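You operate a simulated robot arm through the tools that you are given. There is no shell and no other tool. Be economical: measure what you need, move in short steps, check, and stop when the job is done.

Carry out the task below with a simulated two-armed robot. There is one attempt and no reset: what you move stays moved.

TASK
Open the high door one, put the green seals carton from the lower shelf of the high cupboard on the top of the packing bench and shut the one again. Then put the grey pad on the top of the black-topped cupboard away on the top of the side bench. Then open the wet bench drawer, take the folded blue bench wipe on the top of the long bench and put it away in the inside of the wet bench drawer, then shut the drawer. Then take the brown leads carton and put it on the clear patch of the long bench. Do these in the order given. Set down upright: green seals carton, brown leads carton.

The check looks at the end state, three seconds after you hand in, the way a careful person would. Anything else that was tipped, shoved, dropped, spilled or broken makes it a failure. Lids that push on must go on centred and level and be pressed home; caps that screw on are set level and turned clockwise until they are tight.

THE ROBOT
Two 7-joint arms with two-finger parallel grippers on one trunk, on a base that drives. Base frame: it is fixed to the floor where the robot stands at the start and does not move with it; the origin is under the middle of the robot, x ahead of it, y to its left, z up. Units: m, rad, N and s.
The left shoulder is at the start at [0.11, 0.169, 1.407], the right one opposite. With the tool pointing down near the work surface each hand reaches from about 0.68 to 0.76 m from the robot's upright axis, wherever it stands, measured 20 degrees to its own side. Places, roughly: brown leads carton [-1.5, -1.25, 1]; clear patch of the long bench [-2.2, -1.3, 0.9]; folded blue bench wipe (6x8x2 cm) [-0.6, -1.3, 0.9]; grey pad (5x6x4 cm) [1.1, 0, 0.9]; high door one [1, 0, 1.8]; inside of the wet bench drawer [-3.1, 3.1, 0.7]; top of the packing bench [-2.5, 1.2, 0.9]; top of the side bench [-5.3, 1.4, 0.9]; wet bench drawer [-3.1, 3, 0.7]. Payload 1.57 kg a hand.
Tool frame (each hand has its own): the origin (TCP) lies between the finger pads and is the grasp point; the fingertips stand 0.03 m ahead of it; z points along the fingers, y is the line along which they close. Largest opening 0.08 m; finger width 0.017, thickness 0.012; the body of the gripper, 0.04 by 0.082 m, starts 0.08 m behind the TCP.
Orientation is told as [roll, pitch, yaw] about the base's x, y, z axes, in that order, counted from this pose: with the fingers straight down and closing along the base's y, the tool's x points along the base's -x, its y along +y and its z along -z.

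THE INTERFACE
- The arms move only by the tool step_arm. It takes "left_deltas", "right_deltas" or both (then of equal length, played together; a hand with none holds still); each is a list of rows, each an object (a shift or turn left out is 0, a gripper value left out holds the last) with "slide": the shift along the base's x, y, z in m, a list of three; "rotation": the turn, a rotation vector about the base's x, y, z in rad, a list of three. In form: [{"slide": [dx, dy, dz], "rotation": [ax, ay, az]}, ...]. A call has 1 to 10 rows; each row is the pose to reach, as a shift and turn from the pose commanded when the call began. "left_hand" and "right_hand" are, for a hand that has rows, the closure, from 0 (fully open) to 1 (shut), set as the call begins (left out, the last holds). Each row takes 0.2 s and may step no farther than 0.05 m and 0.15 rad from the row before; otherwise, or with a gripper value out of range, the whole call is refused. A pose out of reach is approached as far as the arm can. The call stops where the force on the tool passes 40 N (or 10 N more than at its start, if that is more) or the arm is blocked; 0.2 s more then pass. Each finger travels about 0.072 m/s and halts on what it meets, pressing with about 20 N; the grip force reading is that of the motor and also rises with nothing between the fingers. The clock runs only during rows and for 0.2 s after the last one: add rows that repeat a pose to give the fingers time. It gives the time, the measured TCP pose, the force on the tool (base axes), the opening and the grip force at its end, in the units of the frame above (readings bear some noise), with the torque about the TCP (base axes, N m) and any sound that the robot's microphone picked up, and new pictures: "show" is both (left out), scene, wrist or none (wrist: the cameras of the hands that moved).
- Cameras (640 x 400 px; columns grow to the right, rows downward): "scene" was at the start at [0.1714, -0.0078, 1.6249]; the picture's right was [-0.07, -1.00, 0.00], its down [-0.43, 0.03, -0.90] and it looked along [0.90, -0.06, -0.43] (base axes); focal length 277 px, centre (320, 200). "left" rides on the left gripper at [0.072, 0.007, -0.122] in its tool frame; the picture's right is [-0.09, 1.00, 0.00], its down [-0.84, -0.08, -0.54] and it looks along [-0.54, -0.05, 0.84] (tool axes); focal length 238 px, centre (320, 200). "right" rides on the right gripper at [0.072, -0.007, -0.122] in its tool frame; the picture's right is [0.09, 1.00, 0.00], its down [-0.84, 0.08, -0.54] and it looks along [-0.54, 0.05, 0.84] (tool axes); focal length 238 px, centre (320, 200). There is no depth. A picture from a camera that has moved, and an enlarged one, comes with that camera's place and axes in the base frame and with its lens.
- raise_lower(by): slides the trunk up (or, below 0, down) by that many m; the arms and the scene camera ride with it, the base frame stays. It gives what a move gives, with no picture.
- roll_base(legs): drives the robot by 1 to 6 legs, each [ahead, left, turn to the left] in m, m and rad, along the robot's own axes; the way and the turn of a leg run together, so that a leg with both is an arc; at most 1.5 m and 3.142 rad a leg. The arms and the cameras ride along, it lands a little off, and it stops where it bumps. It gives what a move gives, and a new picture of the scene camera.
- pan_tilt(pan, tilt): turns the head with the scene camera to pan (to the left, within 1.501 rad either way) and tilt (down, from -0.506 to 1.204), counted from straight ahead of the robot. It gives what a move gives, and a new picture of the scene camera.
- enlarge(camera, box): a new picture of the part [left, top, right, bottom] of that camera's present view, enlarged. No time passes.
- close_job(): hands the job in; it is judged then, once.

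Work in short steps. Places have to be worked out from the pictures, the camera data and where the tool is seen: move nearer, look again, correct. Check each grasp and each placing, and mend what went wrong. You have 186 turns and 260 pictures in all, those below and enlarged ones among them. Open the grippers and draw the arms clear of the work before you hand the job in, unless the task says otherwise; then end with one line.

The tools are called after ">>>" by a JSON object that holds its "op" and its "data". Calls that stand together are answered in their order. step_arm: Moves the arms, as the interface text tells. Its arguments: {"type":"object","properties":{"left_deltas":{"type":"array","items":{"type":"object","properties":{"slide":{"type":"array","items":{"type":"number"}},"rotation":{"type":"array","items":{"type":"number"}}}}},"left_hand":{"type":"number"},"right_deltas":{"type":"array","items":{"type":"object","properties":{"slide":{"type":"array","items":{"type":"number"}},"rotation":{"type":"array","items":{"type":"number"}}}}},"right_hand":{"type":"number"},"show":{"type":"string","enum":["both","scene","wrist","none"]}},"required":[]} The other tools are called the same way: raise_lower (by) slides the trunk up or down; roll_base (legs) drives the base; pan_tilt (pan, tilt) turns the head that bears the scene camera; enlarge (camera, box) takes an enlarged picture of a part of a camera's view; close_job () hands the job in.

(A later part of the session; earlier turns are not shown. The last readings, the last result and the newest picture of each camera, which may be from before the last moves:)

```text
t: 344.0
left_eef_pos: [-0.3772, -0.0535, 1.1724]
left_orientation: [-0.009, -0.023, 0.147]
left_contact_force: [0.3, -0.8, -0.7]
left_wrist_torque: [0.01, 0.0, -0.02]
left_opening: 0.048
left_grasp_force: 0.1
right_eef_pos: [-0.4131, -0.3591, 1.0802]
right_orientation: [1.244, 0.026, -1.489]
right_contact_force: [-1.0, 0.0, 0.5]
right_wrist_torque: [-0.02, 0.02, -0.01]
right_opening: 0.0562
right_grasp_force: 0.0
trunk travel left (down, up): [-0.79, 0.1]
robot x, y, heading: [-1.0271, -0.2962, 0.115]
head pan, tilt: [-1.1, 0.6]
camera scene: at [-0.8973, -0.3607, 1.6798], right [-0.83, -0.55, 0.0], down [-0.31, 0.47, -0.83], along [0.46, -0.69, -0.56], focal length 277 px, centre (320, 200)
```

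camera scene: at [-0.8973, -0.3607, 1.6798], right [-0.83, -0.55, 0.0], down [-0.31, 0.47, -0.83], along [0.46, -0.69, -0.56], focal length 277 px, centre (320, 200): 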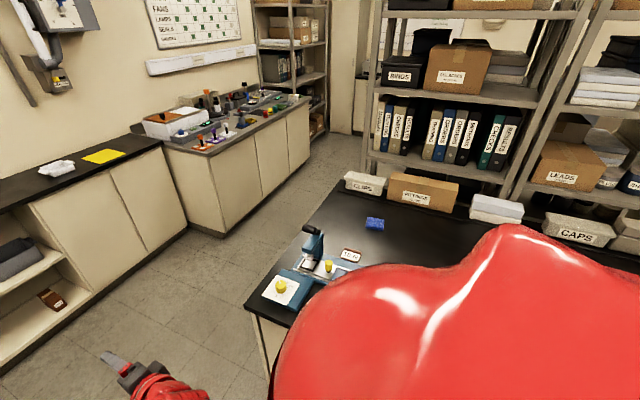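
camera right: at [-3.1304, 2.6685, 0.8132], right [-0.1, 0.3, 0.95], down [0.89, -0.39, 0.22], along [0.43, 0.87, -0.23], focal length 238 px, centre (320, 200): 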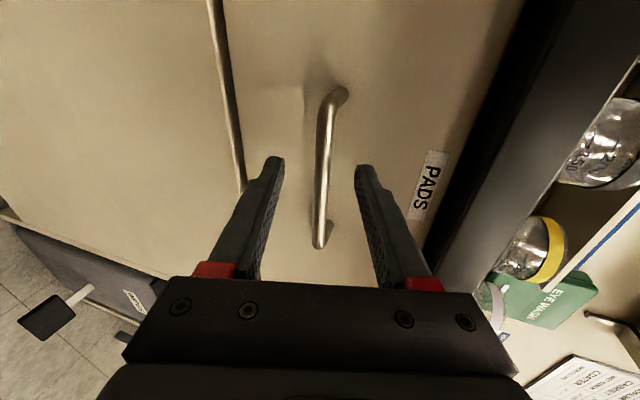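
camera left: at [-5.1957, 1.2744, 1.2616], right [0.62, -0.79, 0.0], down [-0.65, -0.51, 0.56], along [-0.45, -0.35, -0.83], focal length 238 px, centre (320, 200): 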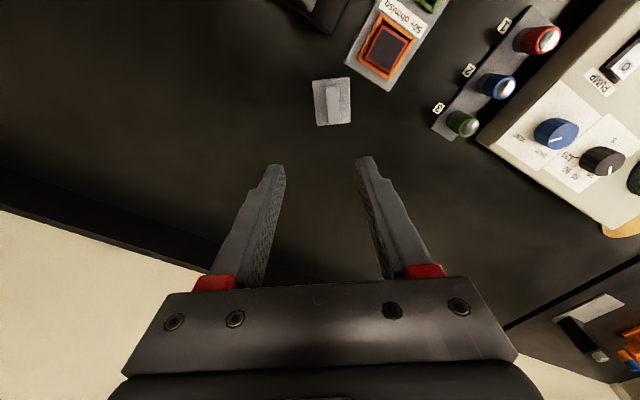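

Blue wipe is at ≈(-0.57,-1.29), only ~0.26 m from the bench's end at a≈-0.5, so I'll approach from that end, facing back along the bench. I raise the hands for clearance over the test rig.

>>> {"op": "raise_lower", "data": {"by": 0.09}}

>>> {"op": "step_arm", "data": {"right_deltas": [{"slide": [-0.01, 0, 0.04]}, {"slide": [-0.02, 0, 0.08]}, {"slide": [-0.03, 0, 0.12]}], "show": "none"}}

>>> {"op": "roll_base", "data": {"legs": [[0, 0, 0.04], [1.1, 0, 0], [0, -0.78, 0]]}}

```text
t: 345.2
left_eef_pos: [-0.3763, -0.0531, 1.2617]
left_orientation: [-0.008, -0.025, 0.147]
left_contact_force: [0.6, -0.2, -0.1]
left_wrist_torque: [0.01, -0.04, -0.01]
left_opening: 0.0478
left_grasp_force: 0.2
right_eef_pos: [-0.4122, -0.3599, 1.1706]
right_orientation: [1.245, 0.025, -1.488]
right_contact_force: [0.3, 0.2, -0.2]
right_wrist_torque: [-0.02, -0.01, -0.01]
right_opening: 0.0559
right_grasp_force: 0.0
trunk travel left (down, up): [-0.88, 0.01]
robot x, y, heading: [-1.0264, -0.2979, 0.115]
head pan, tilt: [-1.1, 0.6]
```

```text
t: 346.0
left_eef_pos: [-0.378, -0.0524, 1.2626]
left_orientation: [-0.009, -0.026, 0.151]
left_contact_force: [0.3, -0.8, 0.4]
left_wrist_torque: [-0.02, -0.02, 0.05]
left_opening: 0.0482
left_grasp_force: 0.0
right_eef_pos: [-0.398, -0.3609, 1.2016]
right_orientation: [1.244, 0.025, -1.488]
right_contact_force: [0.5, 0.2, 0.1]
right_wrist_torque: [0.06, -0.01, -0.02]
right_opening: 0.056
right_grasp_force: 0.0
right hand out of reach, approached as far as the arm can: row 1, 2, 3
trunk travel left (down, up): [-0.88, 0.01]
robot x, y, heading: [-1.0276, -0.2934, 0.106]
head pan, tilt: [-1.1, 0.6]
```

```text
t: 356.0
left_eef_pos: [0.8284, -0.6645, 1.2628]
left_orientation: [-0.007, -0.025, 0.179]
left_contact_force: [-1.4, -0.6, -0.8]
left_wrist_torque: [0.02, -0.01, -0.02]
left_opening: 0.0483
left_grasp_force: 0.1
right_eef_pos: [0.8178, -0.974, 1.199]
right_orientation: [1.243, 0.027, -1.459]
right_contact_force: [0.6, -0.3, 0.4]
right_wrist_torque: [-0.01, 0.0, -0.03]
right_opening: 0.0559
right_grasp_force: 0.0
trunk travel left (down, up): [-0.88, 0.01]
robot x, y, heading: [0.1881, -0.9271, 0.149]
head pan, tilt: [-1.1, 0.6]
camera scene: at [0.3178, -0.9882, 1.7698], right [-0.82, -0.58, 0.0], down [-0.33, 0.46, -0.83], along [0.48, -0.67, -0.56], focal length 277 px, centre (320, 200)
```

scene: 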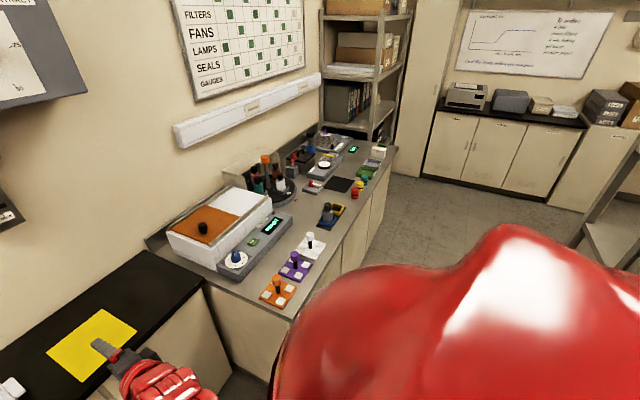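

I turn left to face the bench end.

>>> {"op": "roll_base", "data": {"legs": [[0, 0, 3.14]]}}

>>> {"op": "pan_tilt", "data": {"pan": 0.2, "tilt": 0.75}}

```text
t: 363.5
left_eef_pos: [-0.4764, -1.1213, 1.2624]
left_orientation: [-0.01, -0.025, -3.066]
left_contact_force: [-0.5, 0.2, 0.2]
left_wrist_torque: [-0.01, -0.04, 0.0]
left_opening: 0.0479
left_grasp_force: 0.1
right_eef_pos: [-0.4334, -0.8149, 1.2007]
right_orientation: [1.241, 0.026, 1.582]
right_contact_force: [-0.4, -0.4, -0.4]
right_wrist_torque: [0.02, -0.03, 0.02]
right_opening: 0.056
right_grasp_force: 0.1
trunk travel left (down, up): [-0.88, 0.01]
robot x, y, heading: [0.1906, -0.925, -3.101]
head pan, tilt: [-1.1, 0.6]
camera scene: at [0.0639, -0.8543, 1.7698], right [0.87, 0.49, 0.0], down [0.28, -0.49, -0.83], along [-0.4, 0.72, -0.56], focal length 277 px, centre (320, 200)
```

scene: 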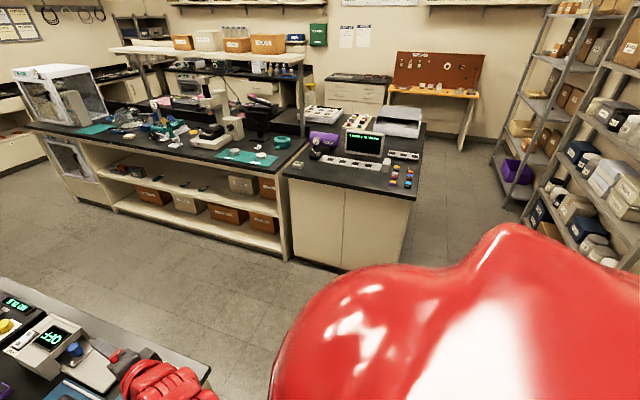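

```text
t: 365.0
left_eef_pos: [-0.4759, -1.1218, 1.2624]
left_orientation: [-0.008, -0.026, -3.067]
left_contact_force: [-0.1, 0.5, -0.2]
left_wrist_torque: [-0.04, 0.01, 0.03]
left_opening: 0.0479
left_grasp_force: 0.1
right_eef_pos: [-0.4319, -0.8151, 1.2001]
right_orientation: [1.243, 0.026, 1.583]
right_contact_force: [-0.4, -0.3, -0.9]
right_wrist_torque: [-0.01, 0.03, 0.01]
right_opening: 0.0561
right_grasp_force: 0.0
trunk travel left (down, up): [-0.88, 0.01]
robot x, y, heading: [0.1918, -0.9276, -3.103]
head pan, tilt: [0.201, 0.75]
camera scene: at [0.0267, -0.9512, 1.7569], right [-0.24, 0.97, 0.0], down [0.66, 0.16, -0.73], along [-0.71, -0.17, -0.68], focal length 277 px, centre (320, 200)
```

scene: 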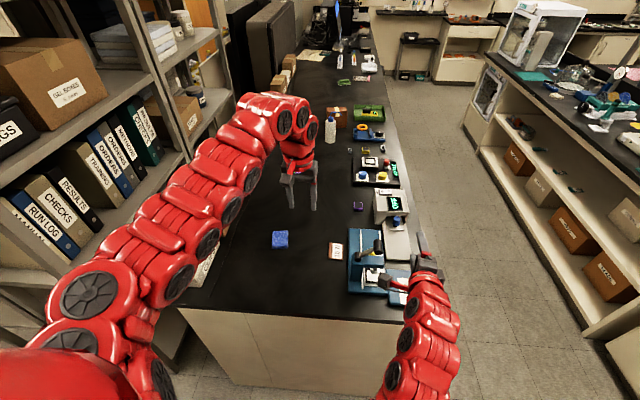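

Wipe ≈(-0.585,-1.275). I drive 0.12 m ahead and lower the left hand over it.

>>> {"op": "roll_base", "data": {"legs": [[0.13, 0, 0]]}}

>>> {"op": "step_arm", "data": {"left_deltas": [{"slide": [0, -0.03, -0.03]}, {"slide": [0, -0.06, -0.06]}, {"slide": [0.0, -0.09, -0.09]}, {"slide": [0, -0.11, -0.13]}, {"slide": [0, -0.13, -0.16]}], "left_hand": 0}}

```text
t: 366.3
left_eef_pos: [-0.6068, -1.1276, 1.2634]
left_orientation: [-0.009, -0.025, -3.065]
left_contact_force: [-0.5, -0.6, 0.8]
left_wrist_torque: [0.02, 0.02, 0.05]
left_opening: 0.0481
left_grasp_force: 0.0
right_eef_pos: [-0.5655, -0.8213, 1.2005]
right_orientation: [1.245, 0.026, 1.583]
right_contact_force: [0.4, -0.2, 0.2]
right_wrist_torque: [-0.04, 0.01, -0.01]
right_opening: 0.056
right_grasp_force: 0.1
trunk travel left (down, up): [-0.88, 0.01]
robot x, y, heading: [0.0516, -0.9357, -3.1]
head pan, tilt: [0.201, 0.75]
camera scene: at [-0.1042, -0.9569, 1.7572], right [-0.24, 0.97, 0.0], down [0.66, 0.16, -0.73], along [-0.71, -0.18, -0.68], focal length 277 px, centre (320, 200)
```

scene: 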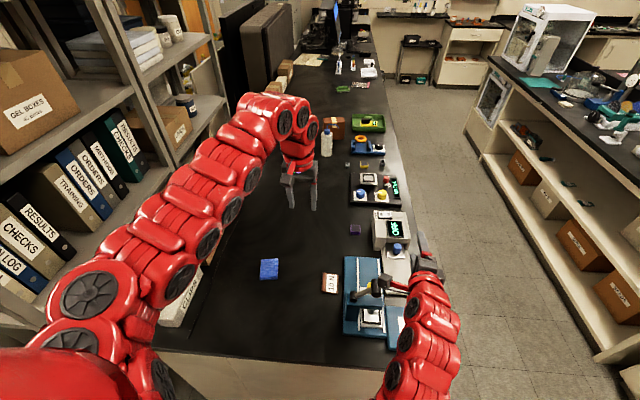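

```text
t: 367.5
left_eef_pos: [-0.6105, -1.2617, 1.1008]
left_orientation: [-0.009, -0.025, -3.066]
left_contact_force: [0.4, 0.1, 0.5]
left_wrist_torque: [-0.01, 0.0, 0.0]
left_opening: 0.0799
left_grasp_force: 0.0
right_eef_pos: [-0.5676, -0.8215, 1.1995]
right_orientation: [1.243, 0.024, 1.583]
right_contact_force: [-1.4, -0.4, 0.9]
right_wrist_torque: [0.01, 0.01, 0.01]
right_opening: 0.056
right_grasp_force: 0.0
trunk travel left (down, up): [-0.88, 0.01]
robot x, y, heading: [0.0555, -0.9307, -3.099]
head pan, tilt: [0.201, 0.75]
camera scene: at [-0.1074, -0.9575, 1.7568], right [-0.24, 0.97, 0.0], down [0.66, 0.16, -0.73], along [-0.71, -0.18, -0.68], focal length 277 px, centre (320, 200)
camera left: at [-0.5356, -1.2628, 1.2228], right [-0.02, -1.0, -0.01], down [-0.83, 0.01, 0.56], along [-0.56, 0.01, -0.83], focal length 238 px, centre (320, 200)
```

scene: 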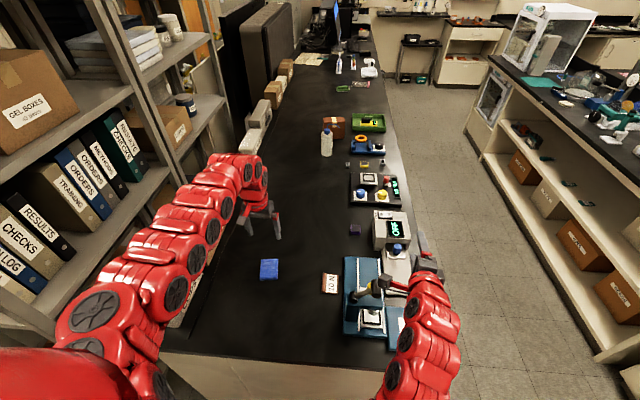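
left: 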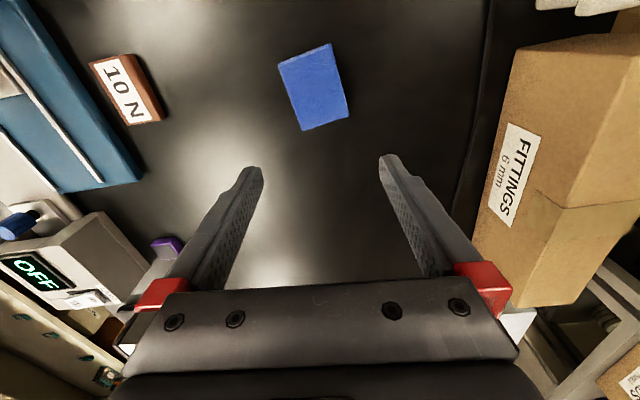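

Wipe centre ≈(-0.585,-1.256), its long axis yawed +0.245 from the hand. I align and descend.

>>> {"op": "step_arm", "data": {"left_deltas": [{"slide": [0.012, 0.003, -0.03], "rotation": [0, 0, 0.12]}, {"slide": [0.025, 0.006, -0.06], "rotation": [0, 0, 0.245]}, {"slide": [0.025, 0.006, -0.1], "rotation": [0, 0, 0.245]}], "show": "wrist"}}

```text
t: 368.3
left_eef_pos: [-0.5854, -1.2516, 1.0013]
left_orientation: [-0.009, -0.024, -2.817]
left_contact_force: [-0.3, -0.4, -0.5]
left_wrist_torque: [-0.01, -0.03, -0.05]
left_opening: 0.0801
left_grasp_force: 0.1
right_eef_pos: [-0.5682, -0.822, 1.2002]
right_orientation: [1.243, 0.027, 1.582]
right_contact_force: [0.1, 0.0, -0.8]
right_wrist_torque: [0.03, 0.03, 0.04]
right_opening: 0.056
right_grasp_force: 0.0
trunk travel left (down, up): [-0.88, 0.01]
robot x, y, heading: [0.0564, -0.9311, -3.101]
head pan, tilt: [0.201, 0.75]
camera left: at [-0.5116, -1.2344, 1.1222], right [0.23, -0.97, -0.01], down [-0.8, -0.19, 0.56], along [-0.55, -0.12, -0.83], focal length 238 px, centre (320, 200)
```

left: 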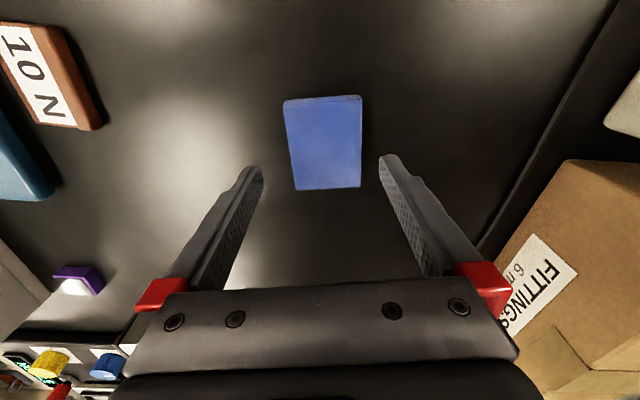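

Aligned. Descend and grip.

>>> {"op": "step_arm", "data": {"left_deltas": [{"slide": [-0.002, -0.003, -0.035]}, {"slide": [-0.002, -0.003, -0.06]}, {"slide": [-0.002, -0.003, -0.066]}], "show": "none"}}

>>> {"op": "step_arm", "data": {"left_deltas": [{}, {}, {}, {}], "left_hand": 1.0, "show": "wrist"}}

```text
t: 368.9
left_eef_pos: [-0.5867, -1.2536, 0.9501]
left_orientation: [-0.008, -0.026, -2.816]
left_contact_force: [5.0, 3.2, 16.0]
left_wrist_torque: [-0.58, -0.63, 0.21]
left_opening: 0.0798
left_grasp_force: 0.0
right_eef_pos: [-0.565, -0.8204, 1.2018]
right_orientation: [1.244, 0.025, 1.585]
right_contact_force: [0.1, 0.4, 0.7]
right_wrist_torque: [0.0, -0.03, 0.04]
right_opening: 0.0558
right_grasp_force: 0.0
trunk travel left (down, up): [-0.88, 0.01]
robot x, y, heading: [0.0547, -0.9344, -3.105]
head pan, tilt: [0.201, 0.75]
stopped in row 3 (left hand): the force on the tool passed its limit at 88 N (the readings are from after the stop); the commanded pose is now the measured one
```

```text
t: 369.9
left_eef_pos: [-0.586, -1.2576, 0.9509]
left_orientation: [-0.005, -0.027, -2.817]
left_contact_force: [2.5, -7.8, 13.2]
left_wrist_torque: [-0.64, -0.32, -0.05]
left_opening: 0.0587
left_grasp_force: 20.6
right_eef_pos: [-0.5651, -0.8229, 1.2023]
right_orientation: [1.245, 0.026, 1.585]
right_contact_force: [-0.2, 0.9, 0.1]
right_wrist_torque: [0.03, -0.01, -0.02]
right_opening: 0.056
right_grasp_force: 0.1
trunk travel left (down, up): [-0.88, 0.01]
robot x, y, heading: [0.0544, -0.9339, -3.096]
head pan, tilt: [0.201, 0.75]
camera left: at [-0.5121, -1.2391, 1.0711], right [0.23, -0.97, 0.0], down [-0.8, -0.19, 0.56], along [-0.55, -0.13, -0.83], focal length 238 px, centre (320, 200)
```

left: 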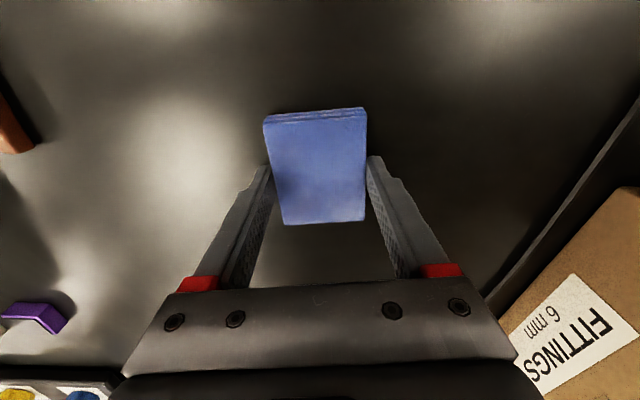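

Gripped at 0.0587. I lift and verify.

>>> {"op": "step_arm", "data": {"left_deltas": [{"slide": [0, 0, 0.04]}, {"slide": [0, 0, 0.08]}, {"slide": [0.0, 0.0, 0.12]}, {"slide": [0, 0.0, 0.16]}, {"slide": [0, 0.0, 0.2]}, {"slide": [0, 0.0, 0.24]}], "show": "wrist"}}

```text
t: 371.3
left_eef_pos: [-0.5862, -1.2562, 1.1907]
left_orientation: [-0.008, -0.025, -2.818]
left_contact_force: [0.1, -0.2, -0.1]
left_wrist_torque: [-0.02, 0.02, 0.02]
left_opening: 0.0584
left_grasp_force: 20.3
right_eef_pos: [-0.5669, -0.8206, 1.1989]
right_orientation: [1.242, 0.027, 1.583]
right_contact_force: [0.3, -0.2, -0.3]
right_wrist_torque: [-0.02, 0.03, 0.01]
right_opening: 0.0558
right_grasp_force: 0.1
trunk travel left (down, up): [-0.88, 0.01]
robot x, y, heading: [0.0557, -0.931, -3.099]
head pan, tilt: [0.201, 0.75]
camera left: at [-0.5123, -1.2387, 1.3117], right [0.23, -0.97, -0.01], down [-0.8, -0.19, 0.56], along [-0.55, -0.13, -0.83], focal length 238 px, centre (320, 200)
```

left: 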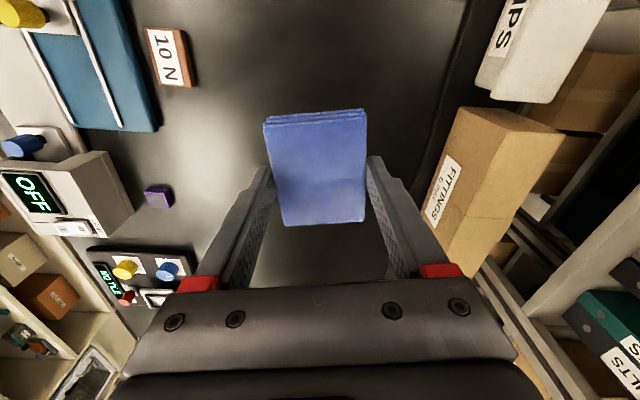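

Wipe held. I back away from the bench end, strafe to the aisle and drive to the far end.

>>> {"op": "roll_base", "data": {"legs": [[-0.3, 0, 0], [0, -0.86, 0.11], [1.4, 0, 0], [1.4, 0, 0]]}}

>>> {"op": "pan_tilt", "data": {"pan": 0.0, "tilt": 0.5}}

```text
t: 390.7
left_eef_pos: [-3.1, -0.8943, 1.1907]
left_orientation: [-0.006, -0.024, -2.719]
left_contact_force: [0.3, -1.2, -0.4]
left_wrist_torque: [0.02, 0.02, 0.02]
left_opening: 0.0585
left_grasp_force: 20.2
right_eef_pos: [-3.1226, -0.4593, 1.2001]
right_orientation: [1.242, 0.026, 1.683]
right_contact_force: [-0.5, 0.1, -0.7]
right_wrist_torque: [-0.02, 0.01, 0.03]
right_opening: 0.056
right_grasp_force: 0.1
trunk travel left (down, up): [-0.88, 0.01]
robot x, y, heading: [-2.4939, -0.5075, -3.007]
head pan, tilt: [0.201, 0.75]
camera scene: at [-2.6522, -0.5489, 1.7569], right [-0.33, 0.94, 0.0], down [0.64, 0.23, -0.73], along [-0.69, -0.24, -0.68], focal length 277 px, centre (320, 200)
```

scene: 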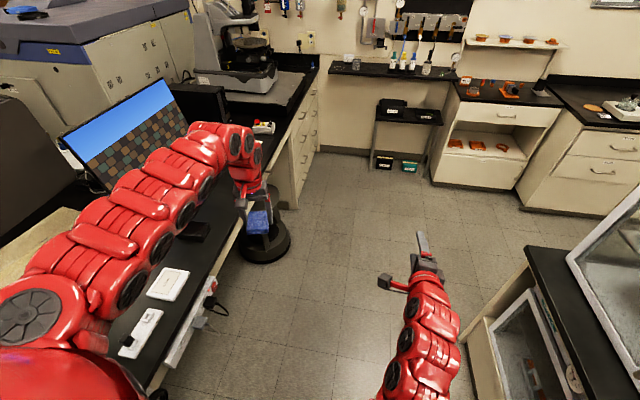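

```text
t: 391.4
left_eef_pos: [-3.1002, -0.8945, 1.1913]
left_orientation: [-0.006, -0.024, -2.721]
left_contact_force: [-0.2, 0.5, -0.3]
left_wrist_torque: [0.03, -0.02, -0.01]
left_opening: 0.0584
left_grasp_force: 20.0
right_eef_pos: [-3.1234, -0.4598, 1.2007]
right_orientation: [1.242, 0.026, 1.682]
right_contact_force: [0.4, 1.3, -0.2]
right_wrist_torque: [-0.01, 0.0, 0.0]
right_opening: 0.0562
right_grasp_force: 0.0
trunk travel left (down, up): [-0.88, 0.01]
robot x, y, heading: [-2.4917, -0.5085, -3.004]
head pan, tilt: [0.0, 0.499]
camera scene: at [-2.6647, -0.5341, 1.7788], right [-0.14, 0.99, 0.0], down [0.47, 0.07, -0.88], along [-0.87, -0.12, -0.48], focal length 277 px, centre (320, 200)
```

scene: 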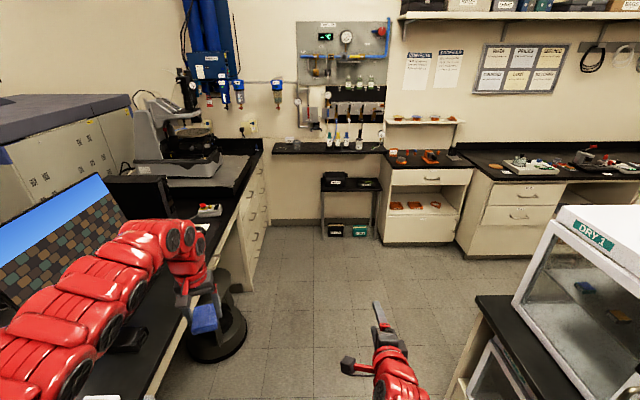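

Clear. Continue to the end, strafe right around the island, turn to the wet bench.

>>> {"op": "roll_base", "data": {"legs": [[1.4, -0.08, 0.02], [0, -1.25, 0], [0, -1.13, 0], [0, 0, -1.57]]}}

```text
t: 413.7
left_eef_pos: [-4.643, 2.339, 1.1899]
left_orientation: [-0.006, -0.023, 1.992]
left_contact_force: [0.3, -0.8, 0.3]
left_wrist_torque: [0.05, 0.01, -0.02]
left_opening: 0.0584
left_grasp_force: 20.0
right_eef_pos: [-4.2081, 2.3627, 1.2011]
right_orientation: [1.244, 0.027, 0.112]
right_contact_force: [-0.2, -0.2, -0.2]
right_wrist_torque: [-0.01, 0.0, 0.01]
right_opening: 0.0559
right_grasp_force: 0.0
trunk travel left (down, up): [-0.88, 0.01]
robot x, y, heading: [-4.2581, 1.7314, 1.707]
head pan, tilt: [0.0, 0.499]
camera scene: at [-4.2824, 1.9016, 1.7789], right [0.99, 0.14, 0.0], down [0.07, -0.47, -0.88], along [-0.12, 0.87, -0.48], focal length 277 px, centre (320, 200)
```

scene: 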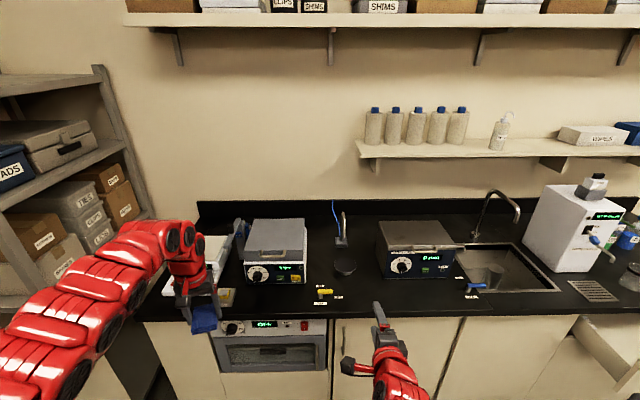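

The open drawer is visible to the right. I strafe right so the left hand gets over it.

>>> {"op": "roll_base", "data": {"legs": [[0, -0.85, 0.02], [0, -0.8, 0]]}}

>>> {"op": "pan_tilt", "data": {"pan": 0.25, "tilt": 0.9}}

```text
t: 422.1
left_eef_pos: [-3.0093, 2.5689, 1.1891]
left_orientation: [-0.007, -0.024, 1.998]
left_contact_force: [0.8, -0.8, -0.3]
left_wrist_torque: [-0.04, 0.0, 0.01]
left_opening: 0.0585
left_grasp_force: 19.8
right_eef_pos: [-2.575, 2.5953, 1.1999]
right_orientation: [1.243, 0.025, 0.117]
right_contact_force: [0.3, 0.0, 0.2]
right_wrist_torque: [0.03, 0.02, -0.02]
right_opening: 0.0561
right_grasp_force: 0.0
trunk travel left (down, up): [-0.88, 0.01]
robot x, y, heading: [-2.6212, 1.9641, 1.715]
head pan, tilt: [0.0, 0.499]
camera scene: at [-2.6466, 2.1338, 1.7788], right [0.99, 0.14, 0.0], down [0.07, -0.47, -0.88], along [-0.13, 0.87, -0.48], focal length 277 px, centre (320, 200)
```

scene: 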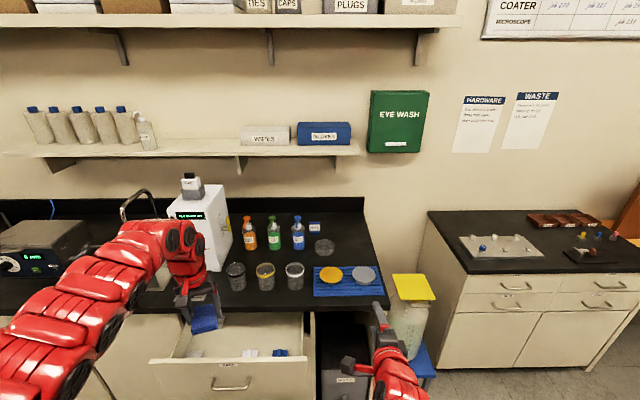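

```text
t: 422.9
left_eef_pos: [-3.0091, 2.5689, 1.1907]
left_orientation: [-0.005, -0.025, 1.999]
left_contact_force: [0.5, -1.0, 0.3]
left_wrist_torque: [-0.03, -0.03, -0.03]
left_opening: 0.0585
left_grasp_force: 19.8
right_eef_pos: [-2.5746, 2.5959, 1.2015]
right_orientation: [1.243, 0.025, 0.117]
right_contact_force: [0.0, -0.3, 0.0]
right_wrist_torque: [-0.01, -0.02, -0.05]
right_opening: 0.0557
right_grasp_force: 0.0
trunk travel left (down, up): [-0.88, 0.01]
robot x, y, heading: [-2.6234, 1.9646, 1.719]
head pan, tilt: [0.25, 0.901]
camera scene: at [-2.6617, 2.1135, 1.7451], right [0.92, 0.38, 0.0], down [0.3, -0.72, -0.62], along [-0.24, 0.57, -0.78], focal length 277 px, centre (320, 200)
```

scene: 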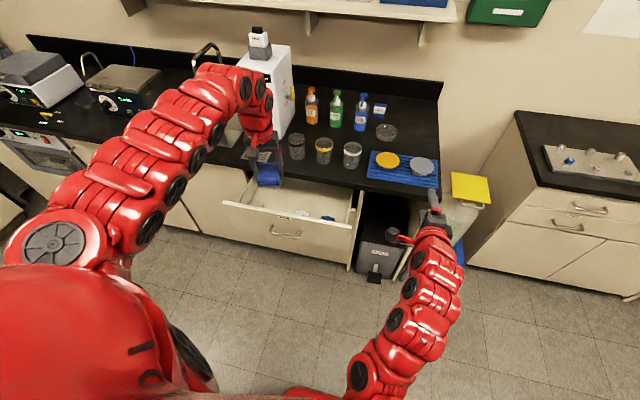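

>>> {"op": "enlarge", "data": {"camera": "scene", "box": [210, 130, 370, 260]}}

>>> {"op": "enlarge", "data": {"camera": "left", "box": [0, 0, 640, 400]}}

```text
3.08 times, centred on (290, 195) of scene
camera zoom: at [-2.6617, 2.1135, 1.7451], right [0.92, 0.38, 0.0], down [0.3, -0.72, -0.62], along [-0.24, 0.57, -0.78], focal length 853 px, centre (412, 215)
```

zoom: 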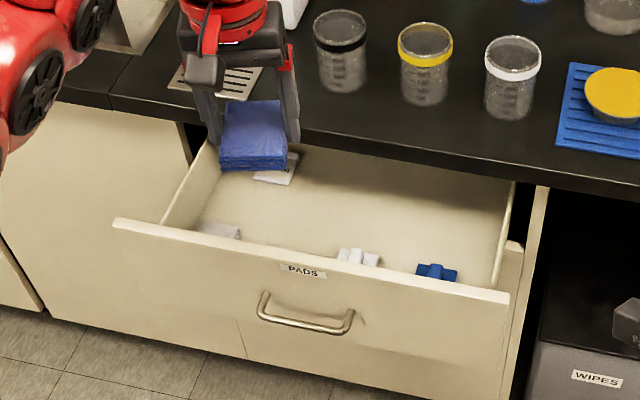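

```text
1.00 times, centred on (320, 200) of left (not enlarged: the box is as wide or as high as the picture)
camera zoom: at [-2.9844, 2.4991, 1.3112], right [-0.94, -0.33, 0.0], down [-0.27, 0.78, 0.56], along [-0.18, 0.53, -0.83], focal length 238 px, centre (320, 200)
```

zoom: 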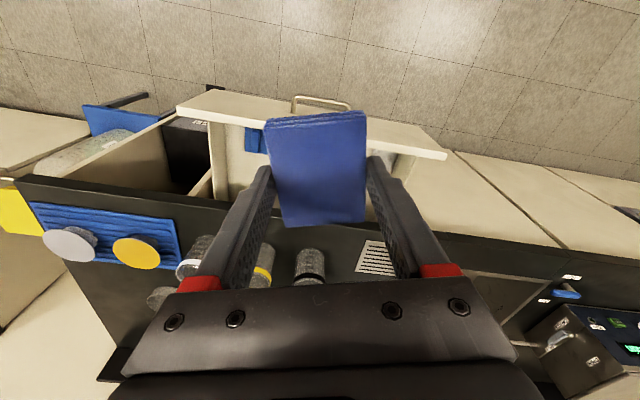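

Drawer holds a few items along its front edge; a free spot lies at a≈-2.66, b≈3.17 (≈(-3.12, 2.72)) between the left white item and the middle white one. I move the base and lower the trunk.

>>> {"op": "roll_base", "data": {"legs": [[0.12, 0.08, 0]]}}

>>> {"op": "raise_lower", "data": {"by": -0.24}}

>>> {"op": "enlarge", "data": {"camera": "scene", "box": [210, 130, 370, 260]}}

>>> {"op": "enlarge", "data": {"camera": "left", "box": [0, 0, 640, 400]}}

```text
t: 424.3
left_eef_pos: [-3.1015, 2.6804, 1.191]
left_orientation: [-0.007, -0.025, 1.997]
left_contact_force: [0.2, -0.3, -0.1]
left_wrist_torque: [-0.01, -0.05, 0.02]
left_opening: 0.0584
left_grasp_force: 20.1
right_eef_pos: [-2.6675, 2.7061, 1.2017]
right_orientation: [1.244, 0.026, 0.113]
right_contact_force: [-0.3, -1.0, 0.4]
right_wrist_torque: [0.02, -0.01, 0.02]
right_opening: 0.0561
right_grasp_force: 0.0
trunk travel left (down, up): [-0.88, 0.01]
robot x, y, heading: [-2.7157, 2.0781, 1.711]
head pan, tilt: [0.25, 0.901]
camera scene: at [-2.7549, 2.223, 1.7453], right [0.92, 0.38, 0.0], down [0.3, -0.72, -0.62], along [-0.24, 0.58, -0.78], focal length 277 px, centre (320, 200)
```

scene: 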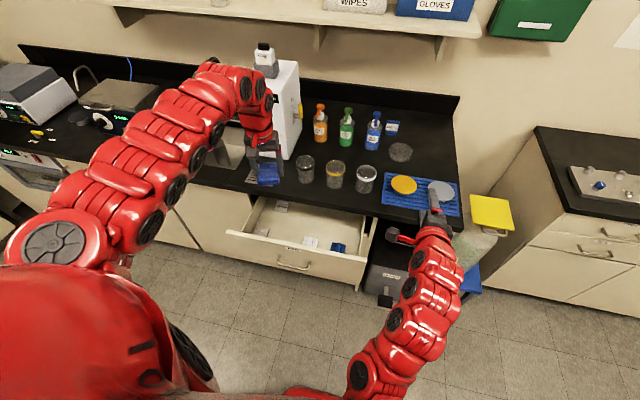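

```text
t: 426.8
left_eef_pos: [-3.103, 2.6828, 0.9511]
left_orientation: [-0.007, -0.024, 1.994]
left_contact_force: [0.7, 0.5, -0.4]
left_wrist_torque: [0.0, -0.01, -0.01]
left_opening: 0.0585
left_grasp_force: 20.3
right_eef_pos: [-2.6683, 2.7063, 0.9613]
right_orientation: [1.243, 0.026, 0.113]
right_contact_force: [-0.6, 0.6, 0.7]
right_wrist_torque: [0.01, -0.03, 0.02]
right_opening: 0.0562
right_grasp_force: 0.1
trunk travel left (down, up): [-0.64, 0.25]
robot x, y, heading: [-2.7182, 2.0783, 1.713]
head pan, tilt: [0.25, 0.901]
```

```text
3.08 times, centred on (290, 195) of scene
camera zoom: at [-2.7567, 2.2251, 1.5051], right [0.92, 0.38, 0.0], down [0.3, -0.72, -0.62], along [-0.24, 0.57, -0.78], focal length 853 px, centre (412, 215)
```

zoom: 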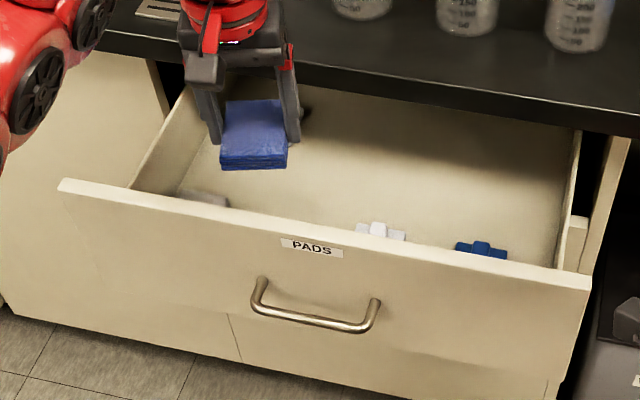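

```text
1.00 times, centred on (320, 200) of left (not enlarged: the box is as wide or as high as the picture)
camera zoom: at [-3.0782, 2.6119, 1.0713], right [-0.95, -0.33, 0.0], down [-0.27, 0.78, 0.56], along [-0.18, 0.53, -0.83], focal length 238 px, centre (320, 200)
```

zoom: 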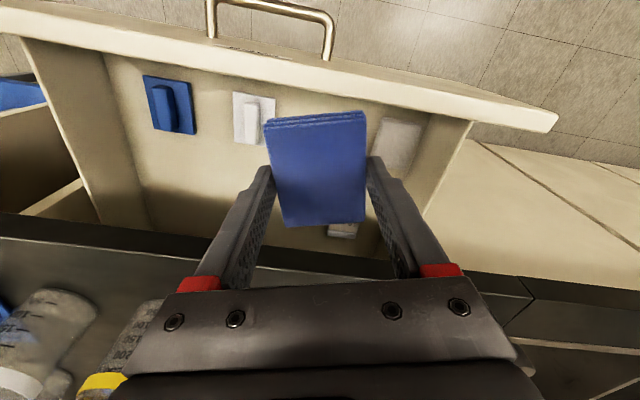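

The gap between the pads inside is centred at a≈-2.664. I align the hand with the drawer and lower the wipe into it.

>>> {"op": "step_arm", "data": {"left_deltas": [{"slide": [-0.01, 0.015, 0], "rotation": [0, 0, -0.12]}, {"slide": [-0.02, 0.031, -0.01], "rotation": [0, 0, -0.25]}, {"slide": [-0.02, 0.031, -0.05], "rotation": [0, 0, -0.25]}, {"slide": [-0.02, 0.031, -0.09], "rotation": [0, 0, -0.25]}, {"slide": [-0.02, 0.031, -0.125], "rotation": [0, 0, -0.25]}]}}

```text
t: 428.0
left_eef_pos: [-3.1211, 2.7118, 0.824]
left_orientation: [-0.007, -0.026, 1.744]
left_contact_force: [0.1, 0.0, -0.6]
left_wrist_torque: [-0.02, -0.02, 0.03]
left_opening: 0.0584
left_grasp_force: 20.3
right_eef_pos: [-2.6671, 2.7078, 0.9593]
right_orientation: [1.241, 0.024, 0.113]
right_contact_force: [-1.1, -0.5, -0.9]
right_wrist_torque: [-0.02, 0.0, 0.0]
right_opening: 0.0557
right_grasp_force: 0.0
trunk travel left (down, up): [-0.64, 0.25]
robot x, y, heading: [-2.7158, 2.0767, 1.712]
head pan, tilt: [0.25, 0.901]
camera scene: at [-2.7572, 2.2258, 1.5049], right [0.92, 0.38, 0.0], down [0.3, -0.72, -0.62], along [-0.24, 0.57, -0.78], focal length 277 px, centre (320, 200)
camera left: at [-3.1159, 2.638, 0.9439], right [-1.0, -0.08, 0.0], down [-0.07, 0.82, 0.56], along [-0.04, 0.56, -0.83], focal length 238 px, centre (320, 200)
```

scene: 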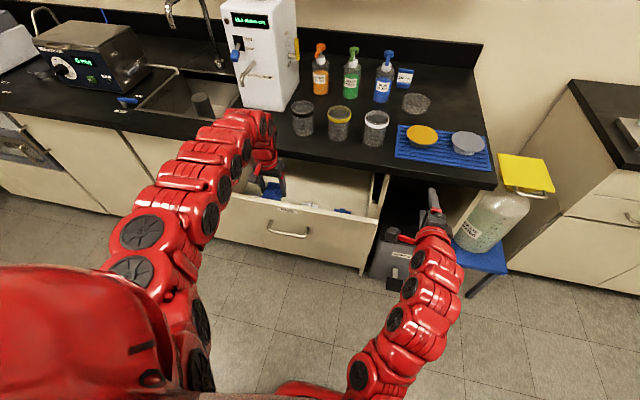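
left: 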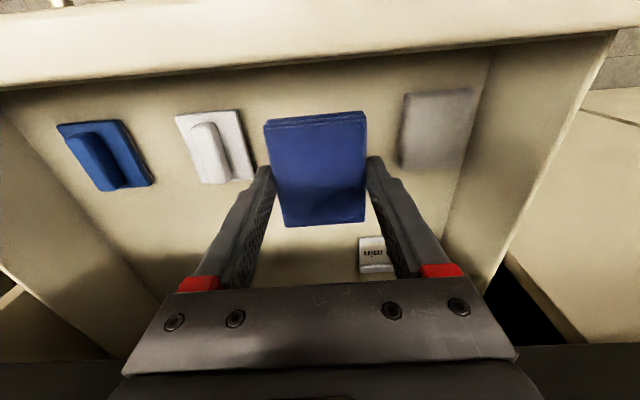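

On target between the pads. I lower until contact.

>>> {"op": "step_arm", "data": {"left_deltas": [{"slide": [0, 0, -0.015]}, {"slide": [0, 0, -0.025]}, {"slide": [0, 0, -0.033]}, {"slide": [0, 0, -0.041]}, {"slide": [0, 0, -0.049]}, {"slide": [0, 0, -0.057]}], "show": "wrist"}}

```text
t: 429.4
left_eef_pos: [-3.1226, 2.7145, 0.767]
left_orientation: [-0.006, -0.024, 1.745]
left_contact_force: [0.8, -1.0, 0.3]
left_wrist_torque: [0.0, -0.01, 0.0]
left_opening: 0.0584
left_grasp_force: 19.9
right_eef_pos: [-2.6677, 2.7069, 0.9595]
right_orientation: [1.242, 0.026, 0.114]
right_contact_force: [1.1, 0.0, -0.9]
right_wrist_torque: [0.02, 0.01, -0.03]
right_opening: 0.0559
right_grasp_force: 0.0
trunk travel left (down, up): [-0.64, 0.25]
robot x, y, heading: [-2.716, 2.0763, 1.716]
head pan, tilt: [0.25, 0.901]
camera left: at [-3.1161, 2.6388, 0.8878], right [-1.0, -0.08, -0.01], down [-0.07, 0.82, 0.56], along [-0.04, 0.56, -0.83], focal length 238 px, centre (320, 200)
```

left: 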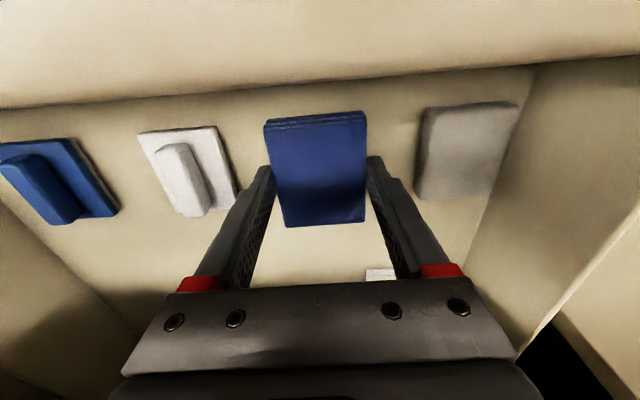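

Camera block is right over the drawer's front rim; I shift the hand 3.5 cm deeper before lowering further.

>>> {"op": "step_arm", "data": {"left_deltas": [{"slide": [-0.003, 0.018, 0.004]}, {"slide": [-0.0054, 0.035, 0.004]}, {"slide": [-0.0054, 0.035, -0.006]}, {"slide": [-0.0054, 0.035, -0.014]}, {"slide": [-0.0054, 0.035, -0.022]}, {"slide": [-0.0054, 0.035, -0.03]}], "show": "wrist"}}

```text
t: 430.8
left_eef_pos: [-3.1134, 2.7167, 0.7552]
left_orientation: [-0.007, -0.025, 1.748]
left_contact_force: [-0.6, 0.2, -0.4]
left_wrist_torque: [0.01, -0.01, 0.02]
left_opening: 0.0586
left_grasp_force: 19.9
left hand out of reach, approached as far as the arm can: row 1, 2, 3, 4, 5, 6
right_eef_pos: [-2.6676, 2.7072, 0.9597]
right_orientation: [1.245, 0.028, 0.114]
right_contact_force: [-1.1, 0.6, 0.2]
right_wrist_torque: [0.01, -0.02, 0.01]
right_opening: 0.0559
right_grasp_force: 0.0
trunk travel left (down, up): [-0.64, 0.25]
robot x, y, heading: [-2.7149, 2.0768, 1.713]
head pan, tilt: [0.25, 0.901]
camera left: at [-3.1066, 2.6422, 0.8754], right [-1.0, -0.08, 0.0], down [-0.07, 0.82, 0.56], along [-0.04, 0.56, -0.83], focal length 238 px, centre (320, 200)
```

left: 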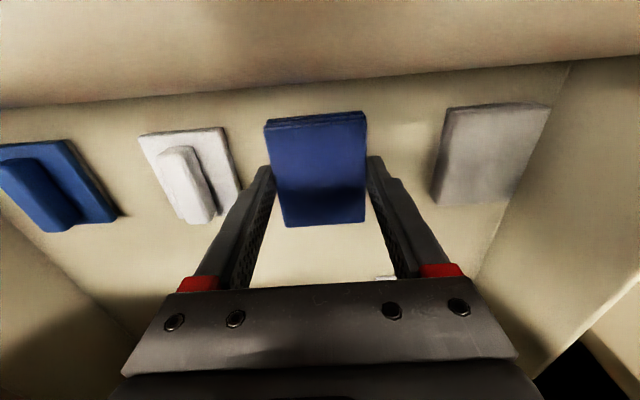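

Reach limit; I creep the base 3.5 cm ahead instead, then lower by the trunk.

>>> {"op": "roll_base", "data": {"legs": [[0.035, 0, 0]]}}

>>> {"op": "enlarge", "data": {"camera": "left", "box": [0, 0, 640, 400]}}

```text
t: 431.7
left_eef_pos: [-3.1166, 2.7505, 0.7559]
left_orientation: [-0.006, -0.025, 1.744]
left_contact_force: [0.5, -0.2, -0.6]
left_wrist_torque: [0.0, -0.02, 0.02]
left_opening: 0.0583
left_grasp_force: 20.5
right_eef_pos: [-2.672, 2.7398, 0.9601]
right_orientation: [1.243, 0.025, 0.113]
right_contact_force: [0.3, 0.1, 0.3]
right_wrist_torque: [0.01, 0.0, 0.04]
right_opening: 0.0562
right_grasp_force: 0.1
trunk travel left (down, up): [-0.64, 0.25]
robot x, y, heading: [-2.7228, 2.1084, 1.716]
head pan, tilt: [0.25, 0.901]
camera scene: at [-2.7615, 2.2595, 1.505], right [0.92, 0.38, 0.0], down [0.3, -0.72, -0.62], along [-0.24, 0.57, -0.78], focal length 277 px, centre (320, 200)
```

scene: 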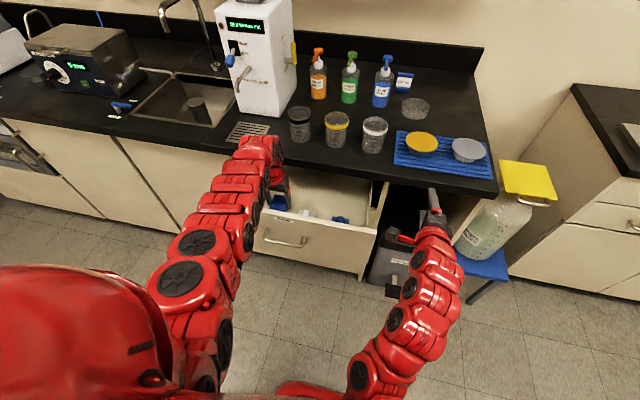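

```text
1.00 times, centred on (320, 200) of left (not enlarged: the box is as wide or as high as the picture)
camera zoom: at [-3.1109, 2.6762, 0.8757], right [-1.0, -0.08, -0.01], down [-0.07, 0.82, 0.56], along [-0.04, 0.56, -0.83], focal length 238 px, centre (320, 200)
```

zoom: 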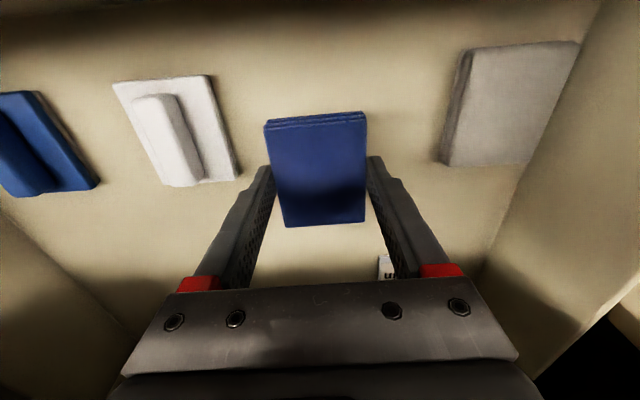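

Clear of the rim now. Lower by trunk in small amounts.

>>> {"op": "raise_lower", "data": {"by": -0.015}}

>>> {"op": "step_arm", "data": {"left_deltas": [{"slide": [0.001, -0.001, -0.005]}, {"slide": [0.002, -0.002, -0.01]}], "show": "wrist"}}

```text
t: 432.3
left_eef_pos: [-3.1166, 2.7499, 0.7379]
left_orientation: [-0.006, -0.023, 1.746]
left_contact_force: [-0.2, -0.2, -0.1]
left_wrist_torque: [0.02, -0.02, 0.01]
left_opening: 0.0586
left_grasp_force: 20.1
right_eef_pos: [-2.6731, 2.7404, 0.9449]
right_orientation: [1.242, 0.027, 0.114]
right_contact_force: [0.8, 0.1, 0.2]
right_wrist_torque: [0.03, 0.02, -0.01]
right_opening: 0.0561
right_grasp_force: 0.0
trunk travel left (down, up): [-0.625, 0.265]
robot x, y, heading: [-2.7202, 2.1127, 1.716]
head pan, tilt: [0.25, 0.901]
```

```text
t: 432.9
left_eef_pos: [-3.1126, 2.7451, 0.7323]
left_orientation: [-0.007, -0.024, 1.743]
left_contact_force: [0.3, -0.1, -0.8]
left_wrist_torque: [0.02, 0.03, -0.02]
left_opening: 0.0586
left_grasp_force: 20.0
left hand out of reach, approached as far as the arm can: row 2
right_eef_pos: [-2.6722, 2.7393, 0.9452]
right_orientation: [1.243, 0.024, 0.113]
right_contact_force: [-0.5, -0.4, 0.4]
right_wrist_torque: [-0.01, -0.02, 0.01]
right_opening: 0.056
right_grasp_force: 0.0
trunk travel left (down, up): [-0.625, 0.265]
robot x, y, heading: [-2.7233, 2.1139, 1.716]
head pan, tilt: [0.25, 0.901]
camera left: at [-3.1068, 2.6711, 0.8529], right [-1.0, -0.08, -0.01], down [-0.07, 0.82, 0.56], along [-0.04, 0.56, -0.83], focal length 238 px, centre (320, 200)
```

left: 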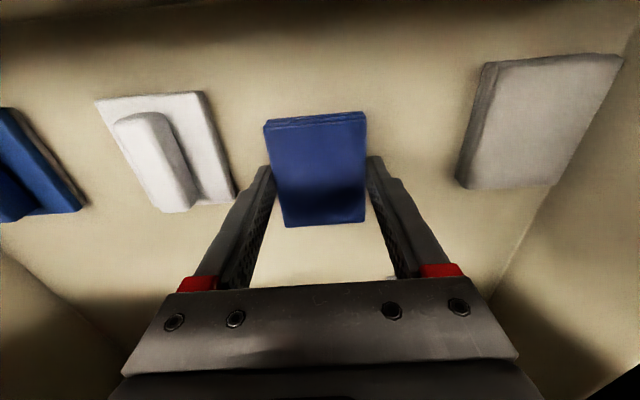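

Not touching yet. Continue lowering with the trunk.

>>> {"op": "raise_lower", "data": {"by": -0.02}}

>>> {"op": "raise_lower", "data": {"by": -0.01}}

>>> {"op": "enlarge", "data": {"camera": "left", "box": [0, 0, 640, 400]}}

```text
t: 433.4
left_eef_pos: [-3.1119, 2.7493, 0.7276]
left_orientation: [-0.003, -0.036, 1.743]
left_contact_force: [4.4, 0.7, 19.0]
left_wrist_torque: [-1.7, 0.47, 0.53]
left_opening: 0.0586
left_grasp_force: 20.1
right_eef_pos: [-2.6718, 2.7398, 0.9348]
right_orientation: [1.243, 0.027, 0.114]
right_contact_force: [-0.4, -0.9, 0.6]
right_wrist_torque: [-0.02, 0.01, 0.02]
right_opening: 0.056
right_grasp_force: 0.0
trunk travel left (down, up): [-0.614, 0.276]
robot x, y, heading: [-2.7222, 2.1101, 1.713]
head pan, tilt: [0.25, 0.901]
stopped: the force on the tool passed its limit at 62 N (the readings are from after the stop); the commanded pose is now the measured one
```

```text
t: 433.7
left_eef_pos: [-3.1136, 2.7525, 0.7287]
left_orientation: [-0.002, -0.04, 1.743]
left_contact_force: [3.9, 0.1, 20.2]
left_wrist_torque: [-1.46, 0.28, 0.39]
left_opening: 0.0582
left_grasp_force: 20.4
right_eef_pos: [-2.6723, 2.7396, 0.9322]
right_orientation: [1.242, 0.024, 0.113]
right_contact_force: [-0.3, -0.4, -0.5]
right_wrist_torque: [0.01, 0.01, -0.02]
right_opening: 0.056
right_grasp_force: 0.1
trunk travel left (down, up): [-0.611, 0.279]
robot x, y, heading: [-2.7208, 2.1117, 1.712]
head pan, tilt: [0.25, 0.901]
stopped: the force on the tool passed its limit at 49 N (the readings are from after the stop); the commanded pose is now the measured one
```

```text
1.00 times, centred on (320, 200) of left (not enlarged: the box is as wide or as high as the picture)
camera zoom: at [-3.1073, 2.6765, 0.848], right [-1.0, -0.08, 0.0], down [-0.06, 0.82, 0.58], along [-0.05, 0.57, -0.82], focal length 238 px, centre (320, 200)
```

zoom: 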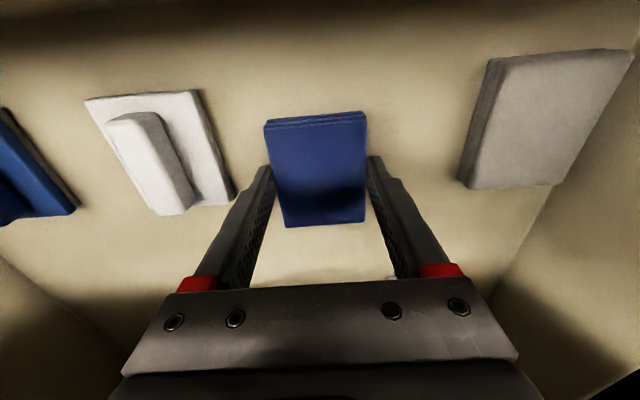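

The load comes from the camera block on the drawer rim; the wipe is within a centimetre or so of the drawer floor. I ease up a little and release it there.

>>> {"op": "raise_lower", "data": {"by": 0.006}}

>>> {"op": "step_arm", "data": {"left_deltas": [{}, {}, {}], "left_hand": 0.0, "show": "wrist"}}

```text
t: 434.3
left_eef_pos: [-3.1145, 2.7512, 0.7312]
left_orientation: [-0.003, -0.038, 1.741]
left_contact_force: [0.2, 0.2, -0.5]
left_wrist_torque: [-0.03, -0.03, -0.01]
left_opening: 0.0584
left_grasp_force: 20.1
right_eef_pos: [-2.672, 2.7403, 0.9374]
right_orientation: [1.242, 0.023, 0.113]
right_contact_force: [0.4, -0.3, 0.7]
right_wrist_torque: [0.02, 0.0, -0.01]
right_opening: 0.0557
right_grasp_force: 0.0
trunk travel left (down, up): [-0.617, 0.273]
robot x, y, heading: [-2.7189, 2.1129, 1.711]
head pan, tilt: [0.25, 0.901]
```

```text
t: 435.1
left_eef_pos: [-3.1147, 2.7509, 0.7322]
left_orientation: [-0.003, -0.036, 1.744]
left_contact_force: [-0.2, 0.0, 0.5]
left_wrist_torque: [0.02, -0.02, 0.02]
left_opening: 0.0801
left_grasp_force: 0.0
right_eef_pos: [-2.673, 2.7419, 0.9356]
right_orientation: [1.243, 0.024, 0.114]
right_contact_force: [0.2, -0.5, 0.3]
right_wrist_torque: [-0.01, -0.04, -0.01]
right_opening: 0.056
right_grasp_force: 0.1
trunk travel left (down, up): [-0.617, 0.273]
robot x, y, heading: [-2.7164, 2.1137, 1.711]
head pan, tilt: [0.25, 0.901]
camera left: at [-3.1083, 2.6759, 0.8517], right [-1.0, -0.08, 0.0], down [-0.06, 0.82, 0.57], along [-0.05, 0.57, -0.82], focal length 238 px, centre (320, 200)
```

left: 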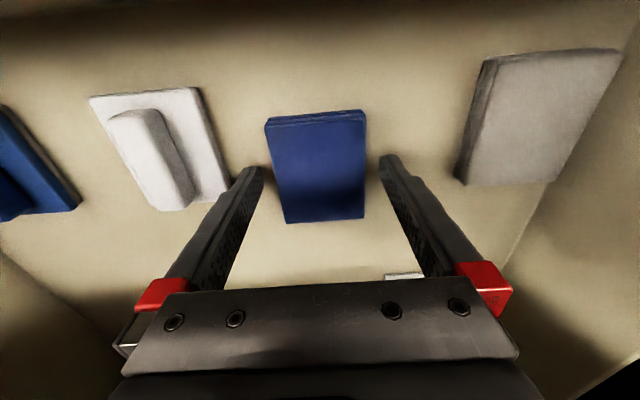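

Wipe rests on the drawer floor. I raise the trunk straight up to leave the drawer.

>>> {"op": "raise_lower", "data": {"by": 0.25}}

>>> {"op": "enlarge", "data": {"camera": "left", "box": [0, 0, 640, 400]}}

```text
t: 437.7
left_eef_pos: [-3.1153, 2.752, 0.9813]
left_orientation: [-0.004, -0.036, 1.742]
left_contact_force: [0.1, 0.4, 0.4]
left_wrist_torque: [0.01, -0.03, 0.0]
left_opening: 0.08
left_grasp_force: 0.2
right_eef_pos: [-2.6732, 2.7411, 1.1858]
right_orientation: [1.245, 0.025, 0.113]
right_contact_force: [0.2, -0.2, 0.1]
right_wrist_torque: [-0.03, 0.01, -0.01]
right_opening: 0.0558
right_grasp_force: 0.0
trunk travel left (down, up): [-0.867, 0.023]
robot x, y, heading: [-2.7199, 2.1123, 1.709]
head pan, tilt: [0.25, 0.901]
```

```text
1.00 times, centred on (320, 200) of left (not enlarged: the box is as wide or as high as the picture)
camera zoom: at [-3.1083, 2.6761, 1.1017], right [-1.0, -0.08, 0.0], down [-0.06, 0.82, 0.57], along [-0.05, 0.57, -0.82], focal length 238 px, centre (320, 200)
```

zoom: 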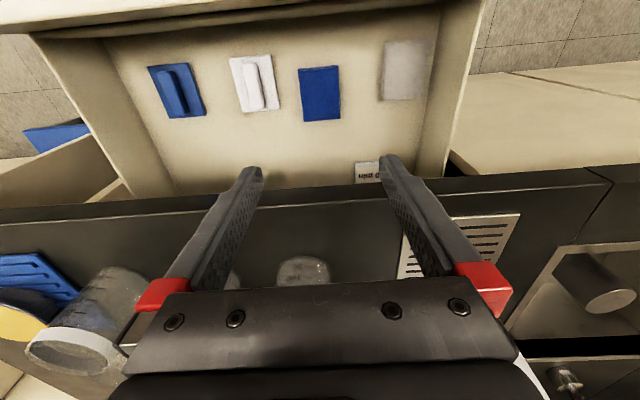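

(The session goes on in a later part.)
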